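You operate a simulated robot arm through the tools that you are given. There is no shell and no other tool. Be economical: measure what you need, move in short steps, check, and stop when the job is done.

You run a simulated robot arm. Do the job below in one go: nothing can be reset, and whatever is moved stays where it is left.

TASK
Open the bottom drawer of the hall cabinet, take the pet biscuit on the counter beside the sink and put it away in the inside of the hall cabinet's bottom drawer and shut the drawer again. Open the narrow cupboard door, put the wax pad on the top shelf of the narrow cupboard and shut the door again. The order is free. Set down upright: wax pad.

It is judged by the outcome, as a careful person would: the job done as asked, and still so three seconds after it is handed in. It fails if anything else is knocked over, pushed out of place, dropped, spilled or broken.

THE ROBOT
A 7-joint arm with a two-finger parallel gripper on a trunk, on a base that drives. Base frame: it is fixed to the floor where the robot stands at the start and does not move with it; the origin is under the middle of the robot, x ahead of it, y to its left, z up. Units: cm, degrees, N and s.
Its first joint turns from -166.0 to 166.0 degrees. Places, roughly: bottom drawer of the hall cabinet [100, -20, 50]; inside of the hall cabinet's bottom drawer [110, -20, 50]; narrow cupboard door [80, 150, 40]; pet biscuit [75, 150, 100]; top shelf of the narrow cupboard [60, 170, 40]; wax pad (5x5x5 cm) [70, 200, 90]. Payload 3.43 kg.
The tool frame sits at the grasp point between the pads (the TCP): z along the fingers, y along the line on which they close. The tips reach 3 cm beyond it. The gripper opens to 9.4 cm. The fingers are 2.8 cm wide and 1 cm thick; the gripper's body (5 by 9.6 cm) begins 5.5 cm behind the TCP.
Orientation is that of the tool frame in the base frame, as a unit quaternion [x, y, z, w]. With the fingers straight down and closing along the base's y, the tool's x points along the base's -x, its y along +y and its z along -z.

THE INTERFACE
- The arm moves only by the tool jog_arm. Its argument "moves" is a list that holds one entry, the list of rows, each a list of 7 numbers: the shift along the tool's x, y, z in m, then the turn, a rotation vector about the tool's x, y, z in degrees, then the opening, from 0 (shut) to 1 (fully open). In form: [[[tx, ty, tz, ax, ay, az, claw], ...]]. A call has 1 to 12 rows; each row shifts and turns the commanded pose from where the row before left it, along the tool's axes as they then stand. Rows are played at 5 a second. More than 5 cm and 8.6 degrees between two rows, or a gripper value outside its range, and nothing of the call is played. A pose out of reach is approached as far as the arm can. The call stops where the force on the tool passes 40 N (or 10 N more than at its start, if that is more) or the arm is blocked; 0.2 s more then pass. The fingers move at their own pace (about 4.5 cm/s each) and stop on an object; they squeeze with about 22 N. The grip force told is the motor's: it shows also when the fingers shut on nothing. Time passes only in rows, and 0.2 s behind the last, so rows that do not move let the fingers close. The reply holds the time, the measured pose of the TCP, the force on the tool along the base axes, the opening and the grip force, in the units named above and with some noise, with the torque about the TCP (base axes, N m) and any sound that the robot's microphone picked up.
- Cameras (640 x 400 px; columns grow to the right, rows downward): "scene" is now at [47.88, 19.42, 124.87]; the picture's right is [-0.35, -0.93, 0.00], its down [-0.84, 0.32, -0.44] and it looks along [0.41, -0.16, -0.90] (base axes); focal length 295 px, centre (320, 200). "wrist" rides on the gripper at [7.6, 1.4, -10.3] in the tool frame; the picture's right is [-0.18, 0.98, 0.00], its down [-0.75, -0.14, -0.64] and it looks along [-0.63, -0.12, 0.77] (tool axes); focal length 243 px, centre (320, 200). There is no depth. A picture from a camera that has moved, and an enlarged one, comes with that camera's place and axes in the base frame and with its lens.
- snapshot(camera): a new picture of that camera. No time passes.
- raise_lower(by): slides the trunk up (or, below 0, down) by that many cm; the arm and the scene camera ride with it, the base frame stays. It gives what a move gives, with no picture.
- roll_base(legs): drives the robot by 1 to 6 legs, each [ahead, left, turn to the left] in cm, cm and degrees, along the robot's own axes; the way and the turn of a leg run together, so that a leg with both is an arc; at most 150 cm and 180 degrees a leg. The arm and the cameras ride along, it lands a little off, and it stops where it bumps. It gives what a move gives.
- pan_tilt(pan, tilt): turns the head with the scene camera to pan (to the left, within 103 degrees either way) and tilt (down, from -29 to 69), counted from straight ahead of the robot. It gives what a move gives.
- inspect(camera, box): a new picture of the part [left, top, right, bottom] of that camera's present view, enlarged. No time passes.
- hand_in(): hands the job in; it is judged then, once.

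Work in short steps. Places have to be worked out from the pictures, the camera data and where the tool is seen: move nearer, look again, correct. Check each grasp and each placing, and mend what went wrong. You have 165 turns and 112 pictures in all, those below and enlarged ones among them. Open the gripper and draw the arm clear of the work before you hand the job in, unless the task says otherwise; then end with one line.

The tools are called as a command line: name --argument value ..., lists and objects as JSON in quotes. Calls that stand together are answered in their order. jog_arm: Moves the arm, as the interface text tells. Its arguments: {"type":"object","properties":{"moves":{"type":"array","items":{"type":"array","items":{"type":"array","items":{"type":"number"}}}}},"required":["moves"]} The other tools are called the same way: raise_lower (by) slides the trunk up or down; roll_base (legs) drives the base; pan_tilt (pan, tilt) turns the head that bears the scene camera; snapshot (camera) takes a picture; inspect (camera, box) takes an enlarged picture of a part of a camera's view; hand_in () hands the job in.

At the start:

```text
time: 0.0
ee_pos: [66.98, 18.95, 78.0]
ee_rot: [0.0, 1.0, 0.0, -0.001]
force: [0.0, -0.4, -0.1]
wrist_torque: [0.0, 0.05, 0.03]
finger_gap: 9.39
finger_force: 0.1
trunk travel left (down, up): [-38.5, 10.5]
robot x, y, heading: [0.04, -0.2, -0.0]
head pan, tilt: [-20.8, 64.0]
```

scene: 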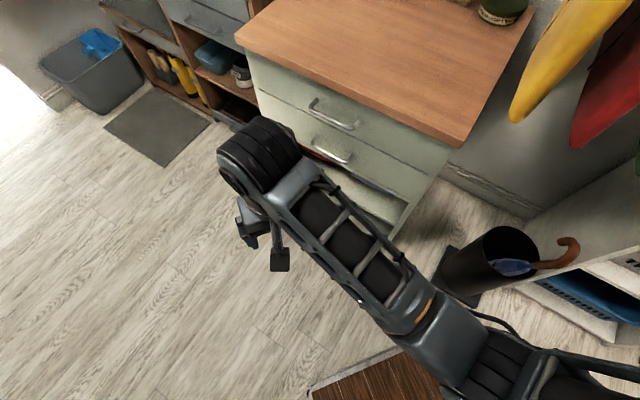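
wrist: 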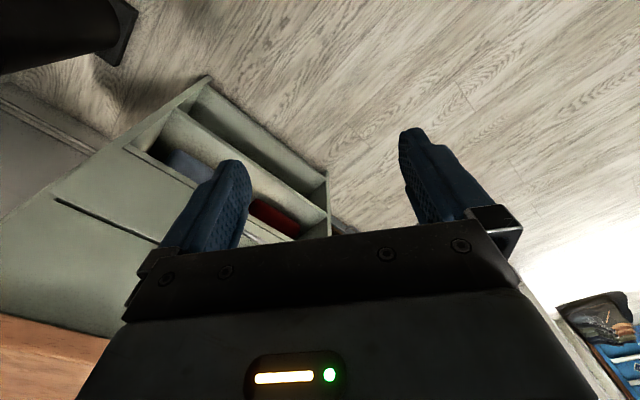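

I'll look around first: toward the hall cabinet with less tilt.

pan_tilt --pan -10 --tilt 35

snapshot --camera "scene"

pan_tilt --pan 65 --tilt 30

snapshot --camera "scene"

```text
time: 0.9
ee_pos: [66.85, 19.13, 78.18]
ee_rot: [0.0, 1.0, -0.001, 0.0]
force: [0.3, 0.4, -0.8]
wrist_torque: [-0.01, 0.01, -0.01]
finger_gap: 9.42
finger_force: 0.1
trunk travel left (down, up): [-38.5, 10.5]
robot x, y, heading: [0.36, 0.39, -0.2]
head pan, tilt: [-10.0, 35.0]
```

```text
109 pictures are left
camera scene: at [50.76, 20.09, 128.73], right [-0.17, -0.98, 0.0], down [-0.57, 0.1, -0.82], along [0.81, -0.14, -0.57], focal length 295 px, centre (320, 200)
```

scene: 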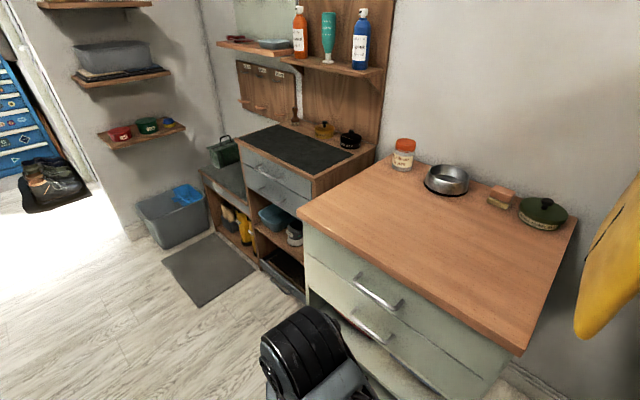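

```text
time: 2.4
ee_pos: [66.97, 19.03, 78.09]
ee_rot: [0.0, 1.0, 0.0, 0.0]
force: [0.6, -0.1, 0.0]
wrist_torque: [-0.01, 0.0, 0.03]
finger_gap: 9.4
finger_force: 0.0
trunk travel left (down, up): [-38.5, 10.5]
robot x, y, heading: [0.03, -0.05, 0.0]
head pan, tilt: [65.0, 30.0]
```

```text
108 pictures are left
camera scene: at [45.92, 29.82, 129.52], right [0.91, -0.42, 0.0], down [-0.21, -0.45, -0.87], along [0.37, 0.78, -0.5], focal length 295 px, centre (320, 200)
```

scene: 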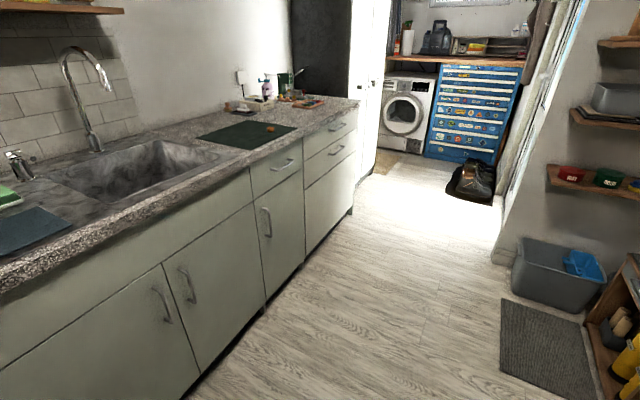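

The counter runs along the left; the narrow door is at about column 275 with a vertical handle. I zoom on the countertop and the door.

inspect --camera "scene" --box '[190, 60, 370, 172]'

inspect --camera "scene" --box '[140, 130, 370, 300]'

```text
3.56 times, centred on (280, 116) of scene
camera zoom: at [45.92, 29.82, 129.52], right [0.91, -0.42, 0.0], down [-0.21, -0.45, -0.87], along [0.37, 0.78, -0.5], focal length 1047 px, centre (462, 499)
```

zoom: 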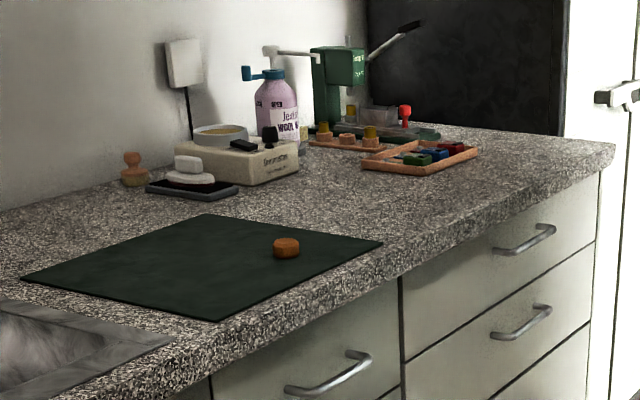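

```text
2.35 times, centred on (255, 215) of scene
camera zoom: at [45.92, 29.82, 129.52], right [0.91, -0.42, 0.0], down [-0.21, -0.45, -0.87], along [0.37, 0.78, -0.5], focal length 693 px, centre (473, 165)
```

zoom: 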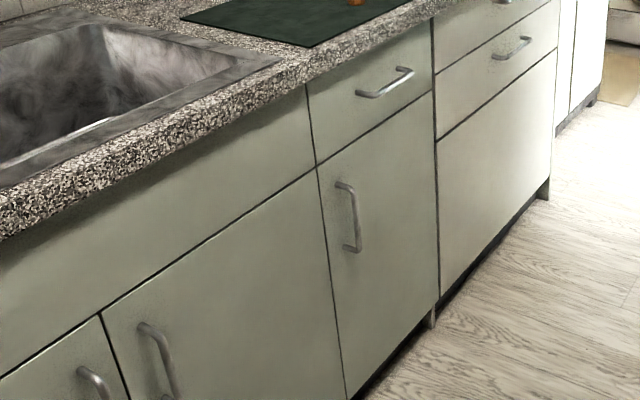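

Things to note: the counter and cabinet fronts are about 34° rotated from my heading, and they face each other across a corridor. Before driving I check the floor on my left.

pan_tilt --pan 100 --tilt 60

snapshot --camera "scene"

```text
time: 3.4
ee_pos: [66.95, 19.03, 77.99]
ee_rot: [-0.001, 1.0, 0.0, 0.0]
force: [-0.4, 0.4, -0.7]
wrist_torque: [0.02, 0.01, 0.01]
finger_gap: 9.39
finger_force: 0.1
trunk travel left (down, up): [-38.5, 10.5]
robot x, y, heading: [-0.03, -0.23, -0.1]
head pan, tilt: [100.0, 60.0]
```

```text
105 pictures are left
camera scene: at [40.94, 28.19, 125.32], right [0.98, 0.17, 0.0], down [0.15, -0.85, -0.5], along [-0.09, 0.49, -0.87], focal length 295 px, centre (320, 200)
```

scene: 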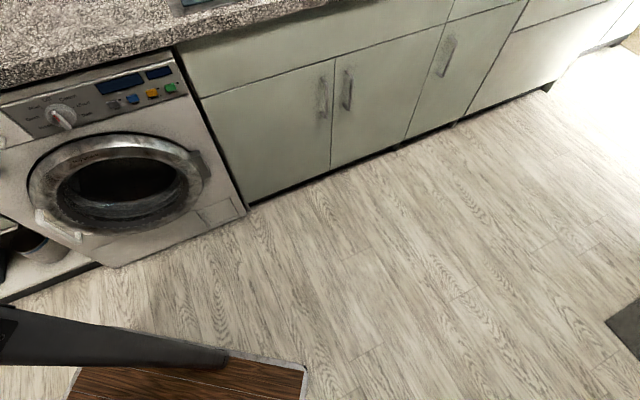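

Floor is free; corridor direction is about 35°. I drive between the counter and cabinet and turn to face the hall cabinet.

roll_base --legs '[[29, 59.5, 0], [0, 0, -55]]'

pan_tilt --pan -10 --tilt 55

snapshot --camera "scene"

snapshot --camera "wrist"

```text
time: 6.8
ee_pos: [93.14, 75.27, 78.06]
ee_rot: [-0.047, 0.999, 0.0, 0.0]
force: [-0.4, 0.7, -0.7]
wrist_torque: [0.01, 0.0, 0.01]
finger_gap: 9.4
finger_force: 0.1
trunk travel left (down, up): [-38.5, 10.5]
robot x, y, heading: [28.29, 49.83, 5.2]
head pan, tilt: [100.0, 60.0]
stopped in leg 1: the robot was blocked; the commanded pose is now the measured one
```

```text
time: 8.7
ee_pos: [93.14, 75.21, 78.08]
ee_rot: [-0.047, 0.999, 0.0, 0.0]
force: [-0.1, -0.1, -0.5]
wrist_torque: [0.03, 0.02, 0.01]
finger_gap: 9.41
finger_force: 0.0
trunk travel left (down, up): [-38.5, 10.5]
robot x, y, heading: [28.45, 49.95, 5.6]
head pan, tilt: [-10.0, 55.0]
```

```text
104 pictures are left
camera scene: at [75.46, 74.84, 125.92], right [-0.08, -1.0, 0.0], down [-0.82, 0.07, -0.57], along [0.57, -0.05, -0.82], focal length 295 px, centre (320, 200)
```

scene: 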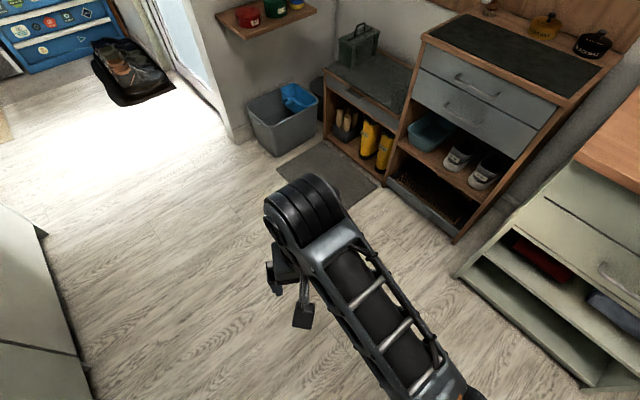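

```text
103 pictures are left
camera wrist: at [85.47, 75.87, 88.31], right [0.09, 1.0, 0.0], down [0.76, -0.07, 0.64], along [0.64, -0.06, -0.77], focal length 243 px, centre (320, 200)
```

wrist: 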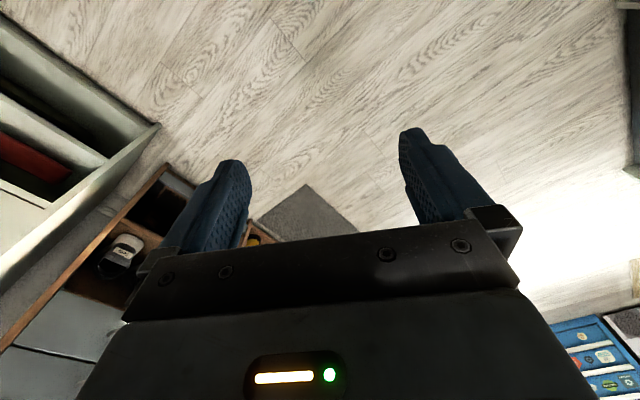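

The base's corner bumped the counter. I back off from it toward the corridor middle, then turn part way to look at the cabinet.

roll_base --legs '[[8, -2.3, 0], [0, 0, -36]]'

pan_tilt --pan -25 --tilt 60

snapshot --camera "scene"

snapshot --camera "wrist"

```text
time: 11.5
ee_pos: [104.08, 31.22, 78.07]
ee_rot: [0.259, 0.966, 0.0, 0.001]
force: [0.7, 0.3, -0.3]
wrist_torque: [0.01, 0.02, 0.0]
finger_gap: 9.42
finger_force: 0.2
trunk travel left (down, up): [-38.5, 10.5]
robot x, y, heading: [36.87, 48.28, -30.0]
head pan, tilt: [-10.0, 55.0]
```

```text
time: 12.2
ee_pos: [104.08, 31.34, 78.06]
ee_rot: [0.26, 0.966, 0.0, -0.001]
force: [0.3, 0.0, 0.3]
wrist_torque: [-0.03, -0.01, 0.03]
finger_gap: 9.42
finger_force: 0.0
trunk travel left (down, up): [-38.5, 10.5]
robot x, y, heading: [36.54, 48.43, -30.1]
head pan, tilt: [-25.0, 60.0]
```

```text
102 pictures are left
camera scene: at [87.69, 40.48, 125.31], right [-0.82, -0.57, 0.0], down [-0.5, 0.71, -0.5], along [0.29, -0.41, -0.87], focal length 295 px, centre (320, 200)
```

scene: 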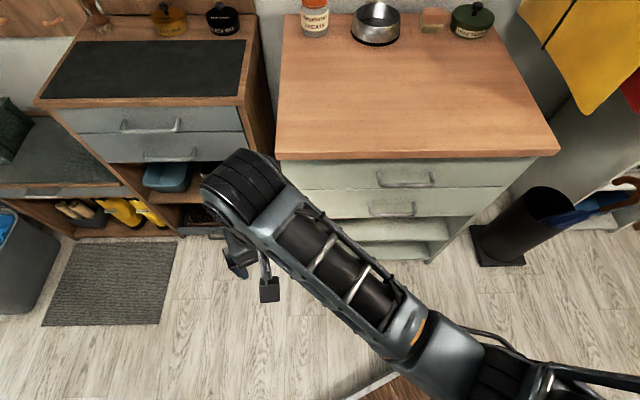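

```text
101 pictures are left
camera wrist: at [98.23, 36.38, 88.3], right [0.65, 0.76, 0.0], down [0.58, -0.5, 0.64], along [0.49, -0.42, -0.77], focal length 243 px, centre (320, 200)
```

wrist: 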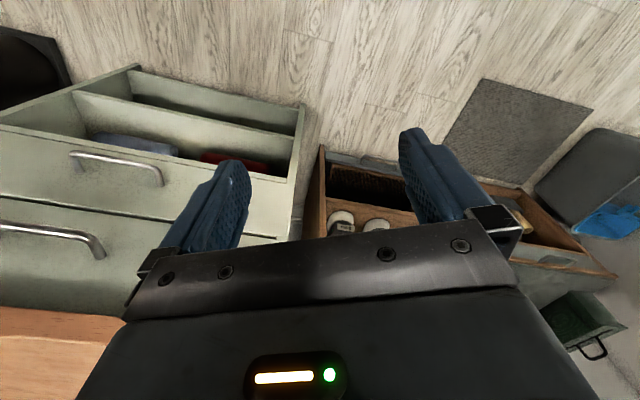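

Handle of the bottom drawer triangulates to about (93.7, -1.8, 54.5). I pitch the tool from down to horizontal here, where there's free space.

jog_arm --moves '[[[0, 0, 0, 0, -8.2, 0, 1], [0, 0, 0, 0, -8.2, 0, 1], [0, 0, 0, 0, -8.2, 0, 1], [0, 0, 0, 0, -8.2, 0, 1], [0, 0, 0, 0, -8.2, 0, 1], [0, 0, 0, 0, -8.2, 0, 1], [0, 0, 0, 0, -8.2, 0, 1], [0, 0, 0, 0, -8.2, 0, 1], [0, 0, 0, 0, -8.2, 0, 1], [0, 0, 0, 0, -8.2, 0, 1], [0, 0, 0, 0, -8, 0, 1]]]'

```text
time: 14.6
ee_pos: [104.13, 31.28, 78.05]
ee_rot: [0.183, 0.683, -0.183, 0.683]
force: [0.1, 0.8, 0.3]
wrist_torque: [-0.01, -0.01, 0.0]
finger_gap: 9.38
finger_force: 0.1
trunk travel left (down, up): [-38.5, 10.5]
robot x, y, heading: [36.97, 48.35, -30.0]
head pan, tilt: [-25.0, 60.0]
```

Horizontal tool reached well. Now roll 90° so that the fingers close vertically.

jog_arm --moves '[[[0, 0, 0, 0, 0, 8.2, 1], [0, 0, 0, 0, 0, 8.2, 1], [0, 0, 0, 0, 0, 8.2, 1], [0, 0, 0, 0, 0, 8.2, 1], [0, 0, 0, 0, 0, 8.2, 1], [0, 0, 0, 0, 0, 8.2, 1], [0, 0, 0, 0, 0, 8.2, 1], [0, 0, 0, 0, 0, 8.2, 1], [0, 0, 0, 0, 0, 8.2, 1], [0, 0, 0, 0, 0, 8.2, 1], [0, 0, 0, 0, 0, 8, 1]]]'

roll_base --legs '[[-6, 2.8, 0], [0, 0, -25]]'

pan_tilt --pan -5 --tilt 60

snapshot --camera "scene"

snapshot --camera "wrist"

```text
time: 17.0
ee_pos: [109.41, 33.4, 84.1]
ee_rot: [0.597, 0.381, 0.326, 0.626]
force: [0.0, -0.6, 0.2]
wrist_torque: [-0.01, 0.02, -0.02]
finger_gap: 9.39
finger_force: 0.1
out of reach, approached as far as the arm can: row 9, 10, 11
trunk travel left (down, up): [-38.5, 10.5]
robot x, y, heading: [36.52, 48.16, -30.0]
head pan, tilt: [-25.0, 60.0]
```

```text
time: 18.2
ee_pos: [105.44, 38.68, 84.13]
ee_rot: [0.598, 0.382, 0.325, 0.625]
force: [0.8, 0.6, -0.1]
wrist_torque: [-0.03, -0.04, 0.03]
finger_gap: 9.4
finger_force: 0.1
trunk travel left (down, up): [-38.5, 10.5]
robot x, y, heading: [33.05, 53.78, -29.9]
head pan, tilt: [-25.0, 60.0]
stopped in leg 2: the robot was blocked; the commanded pose is now the measured one
```

```text
time: 19.1
ee_pos: [105.44, 38.67, 84.06]
ee_rot: [0.598, 0.381, 0.325, 0.625]
force: [0.3, -0.5, -0.1]
wrist_torque: [0.0, -0.01, 0.03]
finger_gap: 9.41
finger_force: 0.0
trunk travel left (down, up): [-38.5, 10.5]
robot x, y, heading: [33.19, 53.71, -30.0]
head pan, tilt: [-5.0, 60.0]
```

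```text
100 pictures are left
camera scene: at [85.56, 47.5, 125.31], right [-0.58, -0.82, 0.0], down [-0.71, 0.5, -0.5], along [0.41, -0.29, -0.87], focal length 295 px, centre (320, 200)
```

scene: 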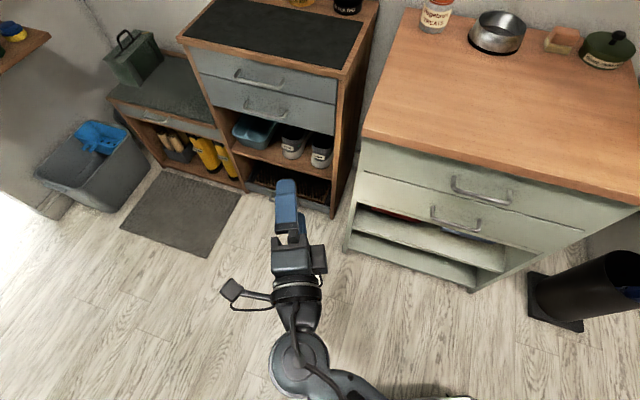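

```text
99 pictures are left
camera wrist: at [100.48, 50.55, 84.87], right [-0.04, -0.09, 1.0], down [-0.94, -0.34, -0.07], along [0.34, -0.94, -0.07], focal length 243 px, centre (320, 200)
```

wrist: 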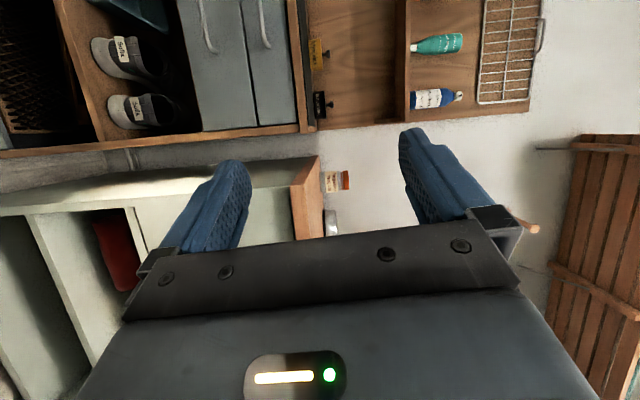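

The base needs to be nearer mid-corridor to turn. I raise the trunk so the gripper clears the cabinet top, move away from the counter, turn, then back up straight.

raise_lower --by 10

roll_base --legs '[[9, -4.2, 0], [0, 0, -25], [-14, 0, 0]]'

```text
time: 20.4
ee_pos: [105.63, 38.76, 94.08]
ee_rot: [0.598, 0.382, 0.326, 0.625]
force: [0.1, 0.0, -0.1]
wrist_torque: [0.02, -0.01, -0.01]
finger_gap: 9.39
finger_force: 0.1
trunk travel left (down, up): [-48.5, 0.5]
robot x, y, heading: [32.78, 53.92, -30.0]
head pan, tilt: [-5.0, 60.0]
```

```text
time: 23.8
ee_pos: [90.13, 13.18, 93.96]
ee_rot: [0.666, 0.245, 0.184, 0.68]
force: [-0.4, 0.1, 0.5]
wrist_torque: [0.0, 0.01, -0.04]
finger_gap: 9.4
finger_force: 0.1
trunk travel left (down, up): [-48.5, 0.5]
robot x, y, heading: [30.54, 57.67, -55.0]
head pan, tilt: [-5.0, 60.0]
```

Now in place (n≈30), tool ahead 11 cm short of the handles. Lower the trunk to handle height and look with the wrist.

raise_lower --by -39.5

snapshot --camera "wrist"

snapshot --camera "scene"

```text
time: 27.5
ee_pos: [89.95, 13.26, 54.46]
ee_rot: [0.666, 0.245, 0.183, 0.68]
force: [0.1, -0.6, -0.3]
wrist_torque: [-0.01, 0.03, -0.02]
finger_gap: 9.39
finger_force: 0.2
trunk travel left (down, up): [-9.0, 40.0]
robot x, y, heading: [30.55, 57.32, -54.9]
head pan, tilt: [-5.0, 60.0]
```

```text
98 pictures are left
camera wrist: at [90.42, 26.05, 55.38], right [-0.08, -0.06, 1.0], down [-0.99, 0.08, -0.07], along [-0.08, -0.99, -0.07], focal length 243 px, centre (320, 200)
```

wrist: 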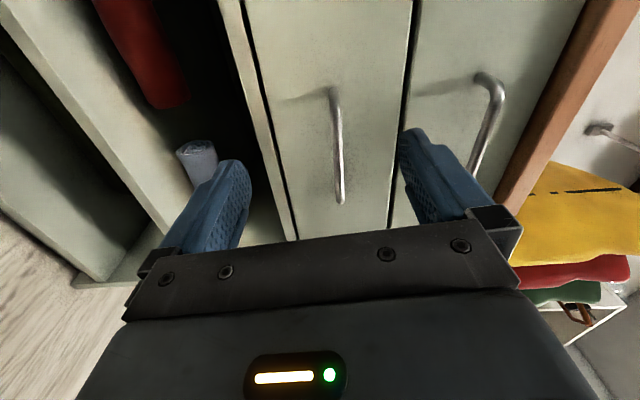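

```text
97 pictures are left
camera scene: at [75.55, 29.51, 95.81], right [-0.86, -0.5, 0.0], down [-0.43, 0.75, -0.5], along [0.25, -0.43, -0.87], focal length 295 px, centre (320, 200)
```

scene: 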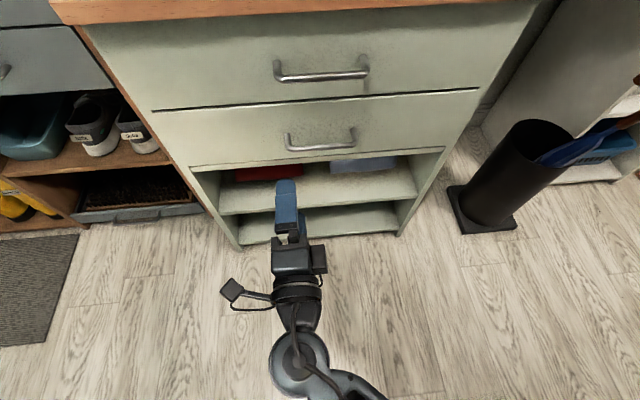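

Handle sits ~14 cm ahead and ~5.5 cm to the right (−u) of the TCP, height ~53–56. I sidestep, finish the roll, and advance a few cm, then look again.

jog_arm --moves '[[[-0.03, 0, 0, 0, 0, 0, 1], [-0.026, 0, 0, 0, 0, 2.5, 1], [0, 0, 0.03, 0, 0, 2.5, 1], [0, 0, 0.025, 0, 0, 0, 1]]]'

snapshot --camera "wrist"

```text
time: 28.5
ee_pos: [89.34, 5.4, 55.74]
ee_rot: [0.677, 0.215, 0.214, 0.671]
force: [0.0, -0.3, -0.1]
wrist_torque: [-0.02, -0.02, 0.04]
finger_gap: 9.39
finger_force: 0.1
out of reach, approached as far as the arm can: row 2
trunk travel left (down, up): [-9.0, 40.0]
robot x, y, heading: [30.55, 57.58, -55.0]
head pan, tilt: [-5.0, 60.0]
```

```text
96 pictures are left
camera wrist: at [89.62, 18.25, 57.16], right [-0.15, -0.11, 0.98], down [-0.99, 0.09, -0.14], along [-0.07, -0.99, -0.12], focal length 243 px, centre (320, 200)
```

wrist: 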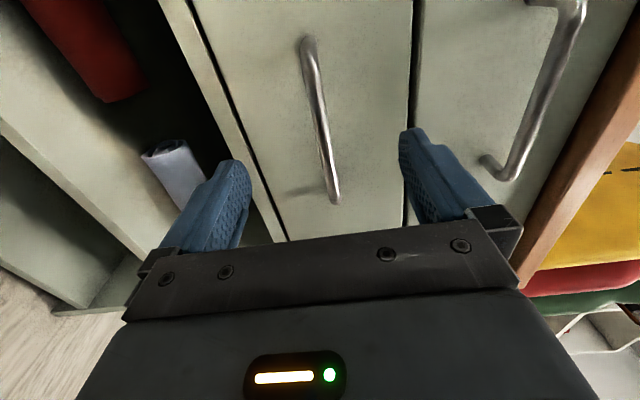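

Aligned: handle at z≈55.9, directly ahead by ~8.5 cm. Advance 7 cm.

jog_arm --moves '[[[0, 0, 0.025, 0, 0, 0, 1], [0, 0, 0.025, 0, 0, 0, 1], [0, 0, 0.02, 0, 0, 0, 1]]]'

snapshot --camera "wrist"

```text
time: 29.4
ee_pos: [92.97, -0.05, 55.73]
ee_rot: [0.676, 0.215, 0.212, 0.672]
force: [-17.8, 13.7, 4.6]
wrist_torque: [-0.77, -1.02, 0.09]
finger_gap: 9.39
finger_force: 0.0
trunk travel left (down, up): [-9.0, 40.0]
robot x, y, heading: [30.13, 56.98, -54.5]
head pan, tilt: [-5.0, 60.0]
stopped in row 3: the force on the tool passed its limit at 67 N (the readings are from after the stop); the commanded pose is now the measured one
```

```text
95 pictures are left
camera wrist: at [93.4, 12.7, 57.16], right [-0.15, -0.11, 0.98], down [-0.99, 0.09, -0.14], along [-0.07, -0.99, -0.12], focal length 243 px, centre (320, 200)
```

wrist: 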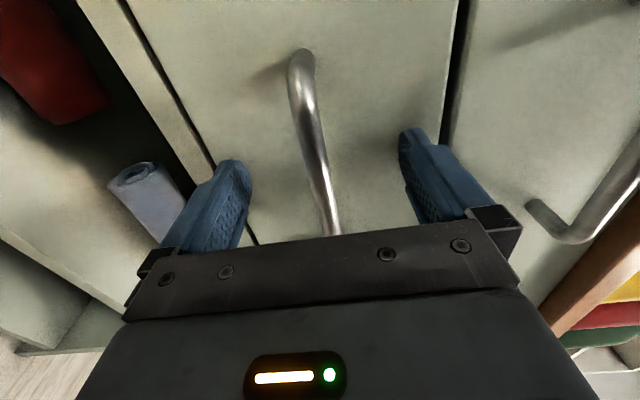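

The tips touched the drawer front with the handle bar between them. Back 0.5 cm and close.

jog_arm --moves '[[[0, 0, -0.005, 0, 0, 0, 1], [0, 0, 0, 0, 0, 0, 0], [0, 0, 0, 0, 0, 0, 0], [0, 0, 0, 0, 0, 0, 0], [0, 0, 0, 0, 0, 0, 0], [0, 0, 0, 0, 0, 0, 0]]]'

```text
time: 30.8
ee_pos: [92.91, 0.3, 55.9]
ee_rot: [0.675, 0.213, 0.213, 0.673]
force: [-2.5, 2.5, 14.7]
wrist_torque: [0.06, -0.04, -0.2]
finger_gap: 1.54
finger_force: 25.7
trunk travel left (down, up): [-9.0, 40.0]
robot x, y, heading: [30.72, 57.15, -54.6]
head pan, tilt: [-5.0, 60.0]
```

Handle gripped (gap 1.5). Pull back with the arm in steps.

jog_arm --moves '[[[0, 0, -0.015, 0, 0, 0, 0], [0, 0, -0.015, 0, 0, 0, 0], [0, 0, -0.02, 0, 0, 0, 0], [0, 0, -0.02, 0, 0, 0, 0]]]'

snapshot --camera "wrist"

```text
time: 31.8
ee_pos: [88.72, 6.0, 55.88]
ee_rot: [0.677, 0.214, 0.213, 0.672]
force: [-3.4, -4.8, 19.3]
wrist_torque: [0.12, -0.05, 0.37]
finger_gap: 1.53
finger_force: 45.0
trunk travel left (down, up): [-9.0, 40.0]
robot x, y, heading: [30.43, 57.06, -54.8]
head pan, tilt: [-5.0, 60.0]
```

```text
94 pictures are left
camera wrist: at [89.03, 18.75, 57.35], right [-0.15, -0.11, 0.98], down [-0.99, 0.09, -0.14], along [-0.08, -0.99, -0.12], focal length 243 px, centre (320, 200)
```

wrist: 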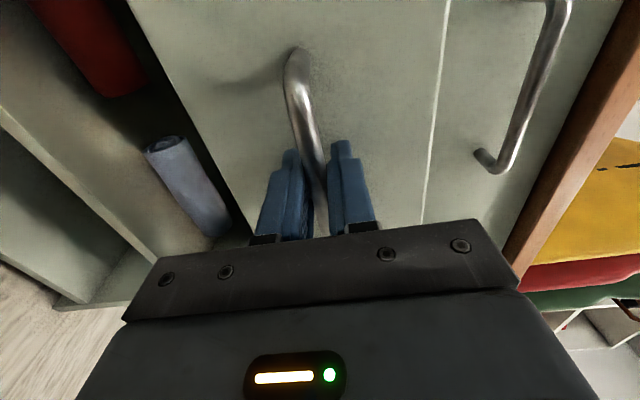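

The drawer is coming out (7 cm). Continue.

jog_arm --moves '[[[0, 0, -0.02, 0, 0, 0, 0], [0, 0, -0.02, 0, 0, 0, 0], [0, 0, -0.02, 0, 0, 0, 0], [0, 0, -0.02, 0, 0, 0, 0]]]'

```text
time: 32.6
ee_pos: [85.64, 10.36, 55.9]
ee_rot: [0.683, 0.214, 0.204, 0.668]
force: [-3.1, -1.8, -6.2]
wrist_torque: [0.25, -0.43, 0.88]
finger_gap: 1.54
finger_force: 44.8
out of reach, approached as far as the arm can: row 2, 4
trunk travel left (down, up): [-9.0, 40.0]
robot x, y, heading: [30.48, 57.21, -54.8]
head pan, tilt: [-5.0, 60.0]
stopped in row 4: the force on the tool passed its limit at 45 N (the readings are from after the stop); the commanded pose is now the measured one
```

Arm reach limit at 12 cm of opening. I back the base slowly, about 5 cm, to pull further.

roll_base --legs '[[-5, 0, 0]]'

```text
time: 33.4
ee_pos: [85.49, 10.43, 55.93]
ee_rot: [0.683, 0.213, 0.203, 0.669]
force: [-4.2, -1.3, -1.0]
wrist_torque: [0.24, -0.39, 0.9]
finger_gap: 1.52
finger_force: 45.1
trunk travel left (down, up): [-9.0, 40.0]
robot x, y, heading: [30.73, 57.52, -54.7]
head pan, tilt: [-5.0, 60.0]
stopped in leg 1: the robot was blocked; the commanded pose is now the measured one
```

The base is against the counter, so I'll release, and pull further by hooking the drawer front from above. Open, unroll a bit (frees the joint limit), and retreat from the handle.

jog_arm --moves '[[[0, 0, 0, 0, 0, 0, 1], [0, 0, 0, 0, 0, 0, 1], [0, 0, 0, 0, 0, 0, 1], [0, 0, 0, 0, 0, 0, 1], [0, 0, 0, 0, 0, 0, 1], [0, 0, 0, 0, 0, -8, 1], [0, 0, 0, 0, 0, -8, 1], [0, 0, 0, 0, 0, -8, 1], [0, 0, -0.02, 0, 0, 0, 1], [0, 0, -0.02, 0, 0, 0, 1], [0, 0, -0.02, 0, 0, 0, 1]]]'

snapshot --camera "wrist"

snapshot --camera "scene"

```text
time: 35.8
ee_pos: [81.97, 15.56, 56.01]
ee_rot: [0.625, 0.349, 0.059, 0.696]
force: [0.0, -0.5, -0.4]
wrist_torque: [0.04, -0.03, 0.0]
finger_gap: 9.38
finger_force: 0.1
trunk travel left (down, up): [-9.0, 40.0]
robot x, y, heading: [30.11, 57.04, -54.7]
head pan, tilt: [-5.0, 60.0]
```

```text
93 pictures are left
camera wrist: at [82.48, 28.24, 54.46], right [0.21, 0.12, 0.97], down [-0.97, 0.11, 0.2], along [-0.08, -0.99, 0.14], focal length 243 px, centre (320, 200)
```

wrist: 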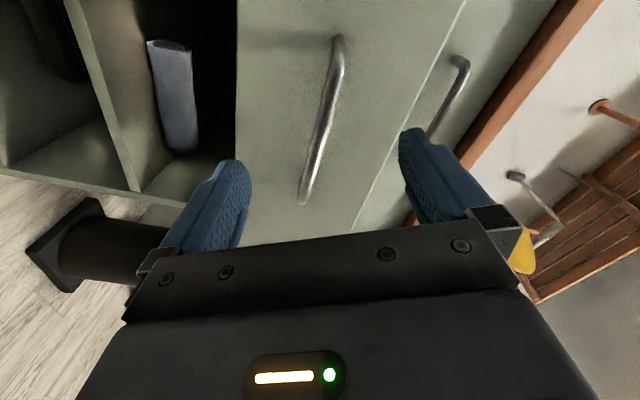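

```text
92 pictures are left
camera scene: at [75.54, 29.68, 95.81], right [-0.86, -0.5, 0.0], down [-0.44, 0.75, -0.5], along [0.25, -0.43, -0.87], focal length 295 px, centre (320, 200)
```

scene: 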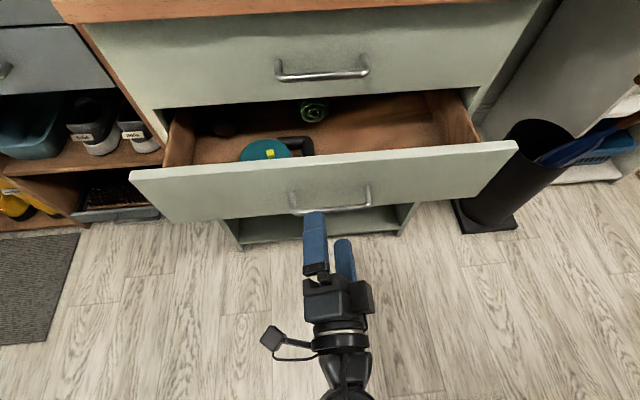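

The drawer is open ~12 cm with a few items inside. Zoom to find free space.

inspect --camera "scene" --box '[120, 60, 530, 230]'

```text
1.56 times, centred on (325, 145) of scene
camera zoom: at [75.54, 29.68, 95.81], right [-0.86, -0.5, 0.0], down [-0.44, 0.75, -0.5], along [0.25, -0.43, -0.87], focal length 460 px, centre (312, 286)
```

zoom: 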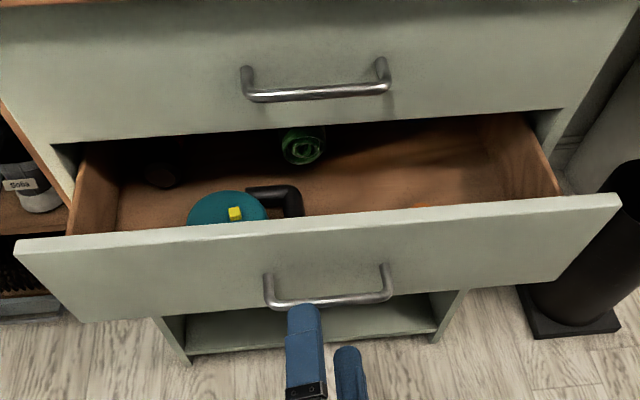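

Panel top is z≈64, outer face n≈−44, free space behind at u≈60. Raise the trunk and return the tool to pointing down.

raise_lower --by 22

jog_arm --moves '[[[0, 0, 0, 0, 0, -8.3, 0.3], [0, 0, 0, 0, 0, -8.3, 0], [0, 0, 0, 0, 0, -8.3, 0], [0, 0, 0, 0, 0, -8.3, 0], [0, 0, 0, 0, 0, -8.3, 0], [0, 0, 0, 0, 0, -8.3, 0], [0, 0, 0, 0, 0, -8.3, 0], [0, 0, 0, 0, 0, -8.2, 0]]]'

jog_arm --moves '[[[0, 0, 0, 0, 8.2, 0, 0], [0, 0, 0, 0, 8.2, 0, 0], [0, 0, 0, 0, 8.2, 0, 0], [0, 0, 0, 0, 8.2, 0, 0], [0, 0, 0, 0, 8.2, 0, 0], [0, 0, 0, 0, 8.2, 0, 0], [0, 0, 0, 0, 8.2, 0, 0], [0, 0, 0, 0, 8.2, 0, 0], [0, 0, 0, 0, 8.2, 0, 0], [0, 0, 0, 0, 8.2, 0, 0], [0, 0, 0, 0, 8, 0, 0]]]'

```text
time: 38.1
ee_pos: [82.09, 15.44, 78.02]
ee_rot: [0.624, 0.35, 0.06, 0.696]
force: [-0.8, 0.1, 0.8]
wrist_torque: [0.01, 0.01, 0.01]
finger_gap: 9.38
finger_force: 0.0
trunk travel left (down, up): [-31.0, 18.0]
robot x, y, heading: [30.48, 57.69, -54.9]
head pan, tilt: [-5.0, 60.0]
```

```text
time: 39.9
ee_pos: [81.99, 15.54, 78.06]
ee_rot: [0.33, 0.634, -0.332, 0.615]
force: [0.0, 0.0, -0.2]
wrist_torque: [0.0, -0.04, 0.01]
finger_gap: 0.02
finger_force: 22.1
trunk travel left (down, up): [-31.0, 18.0]
robot x, y, heading: [30.45, 57.13, -54.7]
head pan, tilt: [-5.0, 60.0]
```

```text
time: 42.5
ee_pos: [78.57, 24.97, 72.42]
ee_rot: [0.368, 0.929, -0.045, -0.022]
force: [0.8, 0.2, -0.5]
wrist_torque: [0.02, -0.02, 0.01]
finger_gap: 0.0
finger_force: 22.0
out of reach, approached as far as the arm can: row 10, 11
trunk travel left (down, up): [-31.0, 18.0]
robot x, y, heading: [30.47, 57.34, -54.8]
head pan, tilt: [-5.0, 60.0]
stopped in row 11: the arm was blocked; the commanded pose is now the measured one
```

Too close in for that pose; I move outward and correct the tilt, staying at z above the cabinet's drawer.

jog_arm --moves '[[[-0.04, 0, -0.01, 0, 0, 0, 0], [-0.04, 0, -0.01, -1.9, 0, 3.9, 0], [0, -0.04, 0, -1.9, 0, 3.9, 0], [0, -0.03, 0, -1.9, 0, 4, 0]]]'

```text
time: 43.5
ee_pos: [79.42, 15.0, 74.81]
ee_rot: [0.463, 0.887, -0.001, -0.001]
force: [-0.1, -0.5, 0.2]
wrist_torque: [0.0, -0.01, 0.03]
finger_gap: 0.0
finger_force: 21.6
trunk travel left (down, up): [-31.0, 18.0]
robot x, y, heading: [30.08, 56.97, -54.6]
head pan, tilt: [-5.0, 60.0]
```

Orientation is now exactly tool-down. Move to u=60, n=−49 above the drawer opening.

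jog_arm --moves '[[[0, -0.045, 0, 0, 0, 0, 0], [0, -0.045, 0, 0, 0, 0, 0], [0, -0.046, 0, 0, 0, 0, 0], [-0.04, 0, 0, 0, 0, 0, 0], [-0.04, 0, 0, 0, 0, 0, 0], [-0.04, 0, 0, 0, 0, 0, 0], [-0.036, 0, 0, 0, 0, 0, 0]]]'

snapshot --camera "wrist"

snapshot --camera "scene"

```text
time: 45.1
ee_pos: [77.27, -5.72, 74.77]
ee_rot: [0.463, 0.887, -0.002, 0.0]
force: [-0.2, 0.0, 0.1]
wrist_torque: [-0.02, 0.02, 0.03]
finger_gap: 0.0
finger_force: 21.7
trunk travel left (down, up): [-31.0, 18.0]
robot x, y, heading: [30.32, 57.02, -55.1]
head pan, tilt: [-5.0, 60.0]
```

```text
90 pictures are left
camera wrist: at [74.08, 1.39, 85.06], right [0.91, 0.41, 0.0], down [0.32, -0.7, 0.64], along [0.26, -0.59, -0.77], focal length 243 px, centre (320, 200)
```

wrist: 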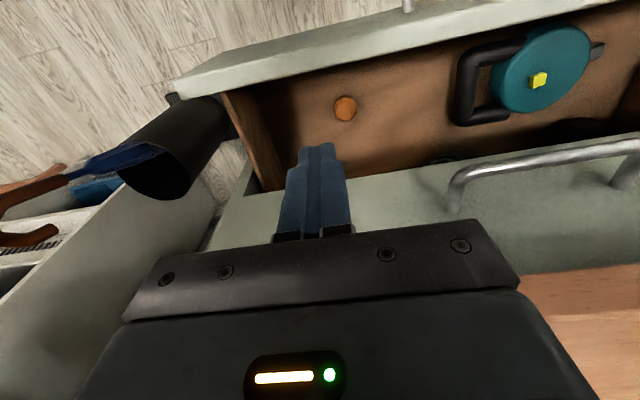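

```text
89 pictures are left
camera scene: at [75.47, 29.53, 117.82], right [-0.86, -0.5, 0.0], down [-0.43, 0.75, -0.5], along [0.25, -0.43, -0.87], focal length 295 px, centre (320, 200)
```

scene: 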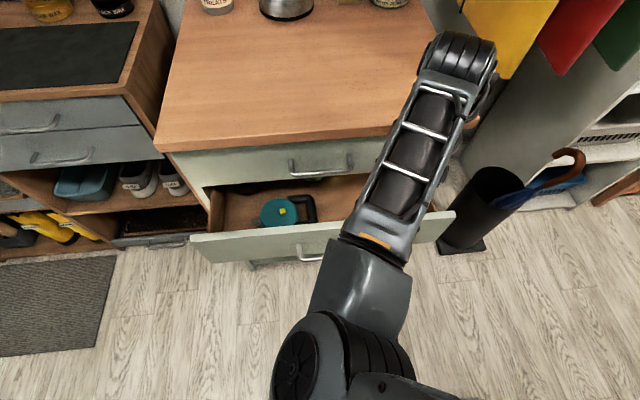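

The fingers are above the gap behind the front panel; the round orange item in the drawer lies deeper (z≈52) and stays clear. Descend so the tips are ~4 cm under the panel's top.

jog_arm --moves '[[[0, 0, 0.04, 0, 0, 0, 0], [0, 0, 0.04, 0, 0, 0, 0], [0, 0, 0.04, 0, 0, 0, 0]]]'

jog_arm --moves '[[[0.02, 0, 0, 0, 0, 0, 0], [0.02, 0, 0, 0, 0, 0, 0], [0.02, 0, 0, 0, 0, 0, 0], [0.02, 0, 0, 0, 0, 0, 0], [0.02, 0, 0, 0, 0, 0, 0]]]'

```text
time: 45.9
ee_pos: [77.16, -5.71, 62.63]
ee_rot: [0.462, 0.887, -0.001, 0.0]
force: [0.0, 0.0, 0.2]
wrist_torque: [0.05, 0.04, 0.0]
finger_gap: 0.0
finger_force: 21.9
trunk travel left (down, up): [-31.0, 18.0]
robot x, y, heading: [30.4, 57.12, -55.0]
head pan, tilt: [-5.0, 60.0]
```

```text
time: 47.1
ee_pos: [71.28, 2.64, 62.69]
ee_rot: [0.462, 0.887, -0.001, 0.0]
force: [-0.1, -0.1, -0.8]
wrist_torque: [0.0, -0.02, -0.01]
finger_gap: 0.0
finger_force: 21.8
trunk travel left (down, up): [-31.0, 18.0]
robot x, y, heading: [30.2, 57.41, -55.0]
head pan, tilt: [-5.0, 60.0]
```

snapshot --camera "wrist"

```text
88 pictures are left
camera wrist: at [68.06, 9.71, 72.87], right [0.91, 0.41, 0.0], down [0.32, -0.7, 0.64], along [0.26, -0.59, -0.77], focal length 243 px, centre (320, 200)
```

wrist: 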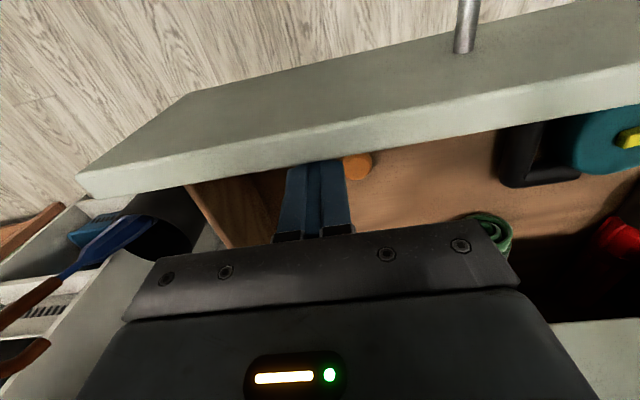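

The drawer follows. Pull 7 cm more.

jog_arm --moves '[[[0.018, 0, 0, 0, 0, 0, 0], [0.018, 0, 0, 0, 0, 0, 0], [0.018, 0, 0, 0, 0, 0, 0], [0.018, 0, 0, 0, 0, 0, 0]]]'

snapshot --camera "wrist"

```text
time: 48.1
ee_pos: [67.11, 8.63, 62.82]
ee_rot: [0.462, 0.887, 0.0, 0.0]
force: [0.8, 0.6, 0.1]
wrist_torque: [-0.02, 0.0, -0.01]
finger_gap: 0.0
finger_force: 21.9
trunk travel left (down, up): [-31.0, 18.0]
robot x, y, heading: [30.07, 57.65, -54.9]
head pan, tilt: [-5.0, 60.0]
```

```text
87 pictures are left
camera wrist: at [63.98, 15.67, 73.02], right [0.91, 0.41, 0.0], down [0.32, -0.7, 0.64], along [0.26, -0.59, -0.77], focal length 243 px, centre (320, 200)
```

wrist: 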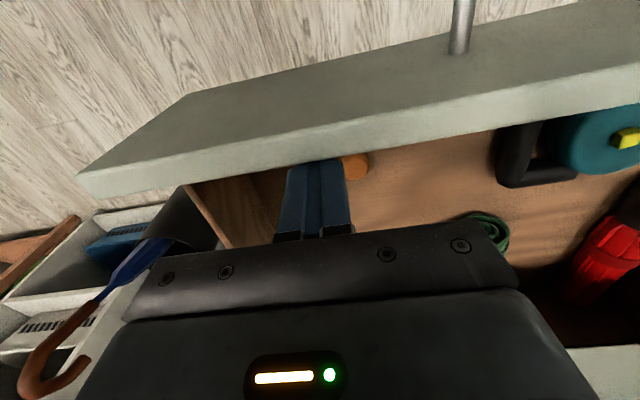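

Open ~27 cm, enough. Unload, lift out of the drawer and raise everything for driving.

jog_arm --moves '[[[-0.01, 0, 0, 0, 0, 0, 0], [0, 0, -0.04, 0, 0, 0, 0], [0, 0, -0.04, 0, 0, 0, 0], [0, 0, -0.04, 0, 0, 0, 0], [0, 0, -0.04, 0, 0, 0, 0]]]'

raise_lower --by 18

snapshot --camera "scene"

```text
time: 49.3
ee_pos: [67.98, 7.77, 79.2]
ee_rot: [0.463, 0.887, 0.0, 0.0]
force: [-0.4, 1.6, 0.1]
wrist_torque: [-0.02, 0.03, 0.02]
finger_gap: 0.0
finger_force: 22.1
trunk travel left (down, up): [-31.0, 18.0]
robot x, y, heading: [30.34, 57.26, -55.0]
head pan, tilt: [-5.0, 60.0]
```

```text
time: 51.3
ee_pos: [68.02, 7.7, 97.03]
ee_rot: [0.463, 0.887, 0.0, -0.001]
force: [0.0, -0.9, 0.2]
wrist_torque: [0.03, -0.01, -0.02]
finger_gap: 0.0
finger_force: 22.1
trunk travel left (down, up): [-49.0, 0.0]
robot x, y, heading: [30.18, 57.76, -54.9]
head pan, tilt: [-5.0, 60.0]
```

```text
86 pictures are left
camera scene: at [75.49, 29.53, 135.81], right [-0.86, -0.5, 0.0], down [-0.43, 0.75, -0.5], along [0.25, -0.43, -0.87], focal length 295 px, centre (320, 200)
```

scene: 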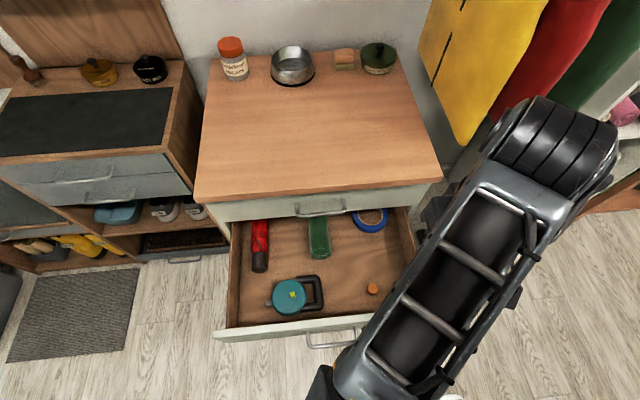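

Drawer and contents look undisturbed. Drive sideways along the corridor to the biscuit, then turn around to face the counter.

roll_base --legs '[[3, 0, 0], [0, 88, 0], [7, 0, 0]]'

pan_tilt --pan 90 --tilt 40

snapshot --camera "scene"

```text
time: 57.0
ee_pos: [146.86, 51.25, 96.97]
ee_rot: [0.461, 0.888, -0.002, 0.0]
force: [0.6, -0.1, -0.8]
wrist_torque: [0.02, 0.01, 0.02]
finger_gap: 0.0
finger_force: 22.0
trunk travel left (down, up): [-49.0, 0.0]
robot x, y, heading: [109.05, 100.61, -54.2]
head pan, tilt: [-5.0, 60.0]
```

```text
time: 58.7
ee_pos: [146.91, 51.33, 97.11]
ee_rot: [0.461, 0.888, -0.001, -0.001]
force: [0.3, 0.8, 0.1]
wrist_torque: [0.01, 0.02, -0.03]
finger_gap: 0.0
finger_force: 22.2
trunk travel left (down, up): [-49.0, 0.0]
robot x, y, heading: [108.91, 100.8, -54.7]
head pan, tilt: [90.0, 40.0]
```

```text
85 pictures are left
camera scene: at [157.76, 83.83, 138.48], right [0.58, -0.81, 0.0], down [-0.52, -0.37, -0.77], along [0.62, 0.44, -0.64], focal length 295 px, centre (320, 200)
```

scene: 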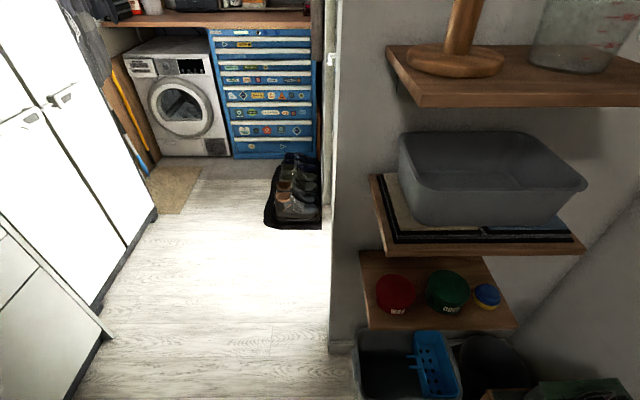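

The space is clear to turn. Raise the arm 10 cm more for margin over the counter, then turn 180° left.

jog_arm --moves '[[[0, 0, -0.035, 0, 0, 0, 0], [0, 0, -0.035, 0, 0, 0, 0], [0, 0, -0.03, 0, 0, 0, 0]]]'

roll_base --legs '[[0, 0, 90], [0, 0, 89.5]]'

pan_tilt --pan -5 --tilt 55

snapshot --camera "scene"

snapshot --camera "wrist"

```text
time: 59.5
ee_pos: [146.33, 51.2, 106.98]
ee_rot: [0.455, 0.89, -0.012, -0.009]
force: [-0.5, -0.2, 0.1]
wrist_torque: [0.01, 0.02, 0.01]
finger_gap: 0.01
finger_force: 21.8
trunk travel left (down, up): [-49.0, 0.0]
robot x, y, heading: [108.92, 100.49, -54.3]
head pan, tilt: [90.0, 40.0]
```

```text
time: 67.7
ee_pos: [69.38, 148.19, 106.87]
ee_rot: [0.899, -0.439, 0.009, -0.009]
force: [0.3, 0.0, -0.6]
wrist_torque: [0.0, -0.02, 0.02]
finger_gap: 0.0
finger_force: 22.4
trunk travel left (down, up): [-49.0, 0.0]
robot x, y, heading: [109.02, 100.46, 128.2]
head pan, tilt: [90.0, 40.0]
```

```text
time: 69.4
ee_pos: [69.44, 148.33, 106.89]
ee_rot: [0.899, -0.438, 0.009, -0.011]
force: [-0.2, 0.8, 0.1]
wrist_torque: [0.01, 0.01, 0.05]
finger_gap: 0.01
finger_force: 21.9
trunk travel left (down, up): [-49.0, 0.0]
robot x, y, heading: [108.88, 100.78, 128.4]
head pan, tilt: [-5.0, 55.0]
```

```text
84 pictures are left
camera scene: at [61.79, 126.55, 136.42], right [0.83, 0.55, 0.0], down [0.45, -0.68, -0.57], along [-0.32, 0.48, -0.82], focal length 295 px, centre (320, 200)
```

scene: 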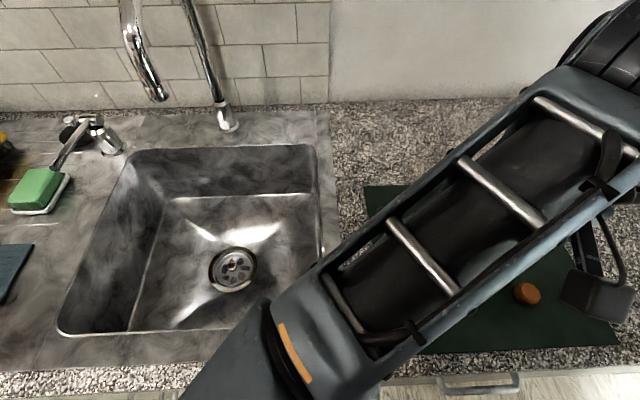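

```text
83 pictures are left
camera wrist: at [72.7, 141.35, 117.12], right [-0.89, -0.46, -0.03], down [-0.37, 0.67, 0.64], along [-0.28, 0.58, -0.77], focal length 243 px, centre (320, 200)
```

wrist: 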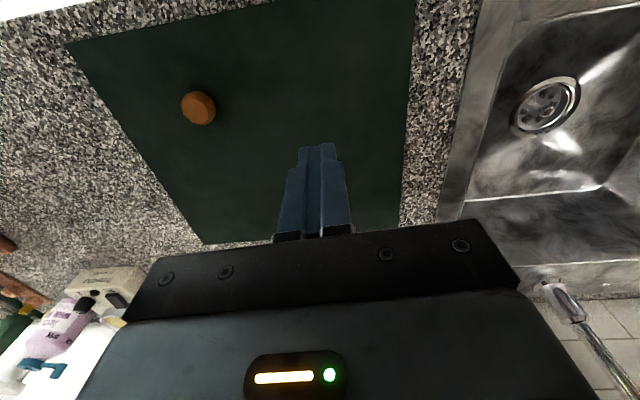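

Biscuit triangulates to ≈(81.4, 157, 89.5). Move above it with fingers open and look.

jog_arm --moves '[[[0, -0.04, 0, -1.6, 0, 0, 1], [0.005, -0.04, 0, 0, 0, 0, 1], [0, -0.04, 0.02, 0, 0, 0, 1], [0, -0.029, 0.02, 0, 0, 0, 1]]]'

snapshot --camera "wrist"

```text
time: 70.4
ee_pos: [81.47, 157.03, 102.93]
ee_rot: [0.899, -0.437, 0.001, 0.002]
force: [-0.1, 0.0, 0.2]
wrist_torque: [0.0, 0.01, -0.03]
finger_gap: 8.64
finger_force: 0.1
trunk travel left (down, up): [-49.0, 0.0]
robot x, y, heading: [109.18, 100.62, 128.4]
head pan, tilt: [-5.0, 55.0]
```

```text
82 pictures are left
camera wrist: at [84.99, 150.08, 113.19], right [-0.89, -0.46, 0.0], down [-0.35, 0.68, 0.64], along [-0.29, 0.56, -0.77], focal length 243 px, centre (320, 200)
```

wrist: 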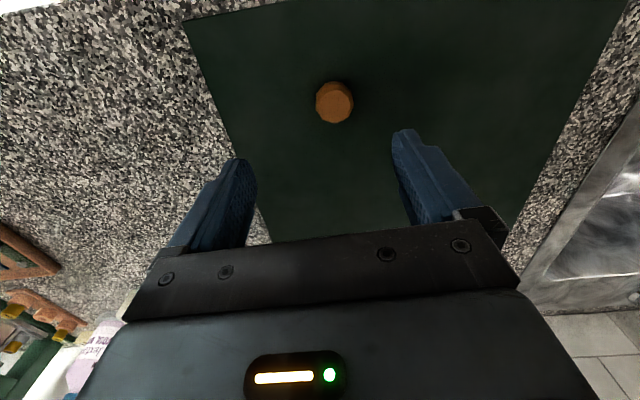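

Biscuit is slightly off to one side; correct 1.3 cm and descend to z≈94.

jog_arm --moves '[[[0, 0.013, 0.03, 0, 0, 0, 1], [0, 0, 0.03, 0, 0, 0, 1], [0, 0, 0.03, 0, 0, 0, 1]]]'

snapshot --camera "wrist"

```text
time: 71.2
ee_pos: [80.53, 156.18, 93.99]
ee_rot: [0.899, -0.439, 0.002, 0.003]
force: [0.1, 0.3, -0.1]
wrist_torque: [0.0, -0.03, -0.02]
finger_gap: 9.39
finger_force: 0.1
trunk travel left (down, up): [-49.0, 0.0]
robot x, y, heading: [108.86, 100.42, 128.3]
head pan, tilt: [-5.0, 55.0]
```

```text
81 pictures are left
camera wrist: at [84.02, 149.36, 104.29], right [-0.89, -0.46, 0.0], down [-0.35, 0.69, 0.64], along [-0.29, 0.56, -0.77], focal length 243 px, centre (320, 200)
```

wrist: 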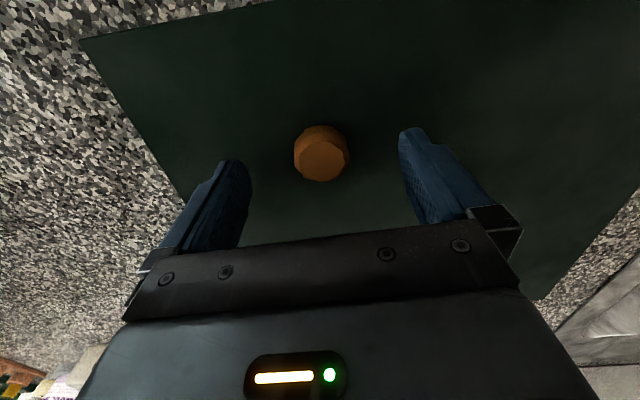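

Top of the biscuit is at about z=92. Nudge toward it and step down 1 cm gently.

jog_arm --moves '[[[0.008, 0.002, 0.003, 0, 0, 0, 1], [0, 0, 0.004, 0, 0, 0, 1], [0, 0, 0.003, 0, 0, 0, 1], [0, 0, 0.003, 0, 0, 0, 1]]]'

snapshot --camera "wrist"

```text
time: 72.0
ee_pos: [80.83, 155.34, 93.36]
ee_rot: [0.899, -0.438, 0.0, -0.001]
force: [3.1, -2.1, 23.1]
wrist_torque: [-0.9, 0.72, 0.28]
finger_gap: 9.38
finger_force: 0.0
trunk travel left (down, up): [-49.0, 0.0]
robot x, y, heading: [109.03, 100.46, 128.1]
head pan, tilt: [-5.0, 55.0]
stopped in row 4: the force on the tool passed its limit at 48 N (the readings are from after the stop); the commanded pose is now the measured one
```

```text
80 pictures are left
camera wrist: at [84.37, 148.51, 103.63], right [-0.89, -0.46, 0.0], down [-0.35, 0.68, 0.64], along [-0.29, 0.57, -0.77], focal length 243 px, centre (320, 200)
```

wrist: 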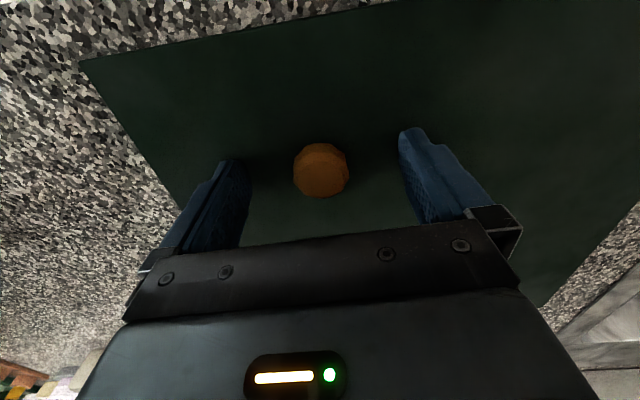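

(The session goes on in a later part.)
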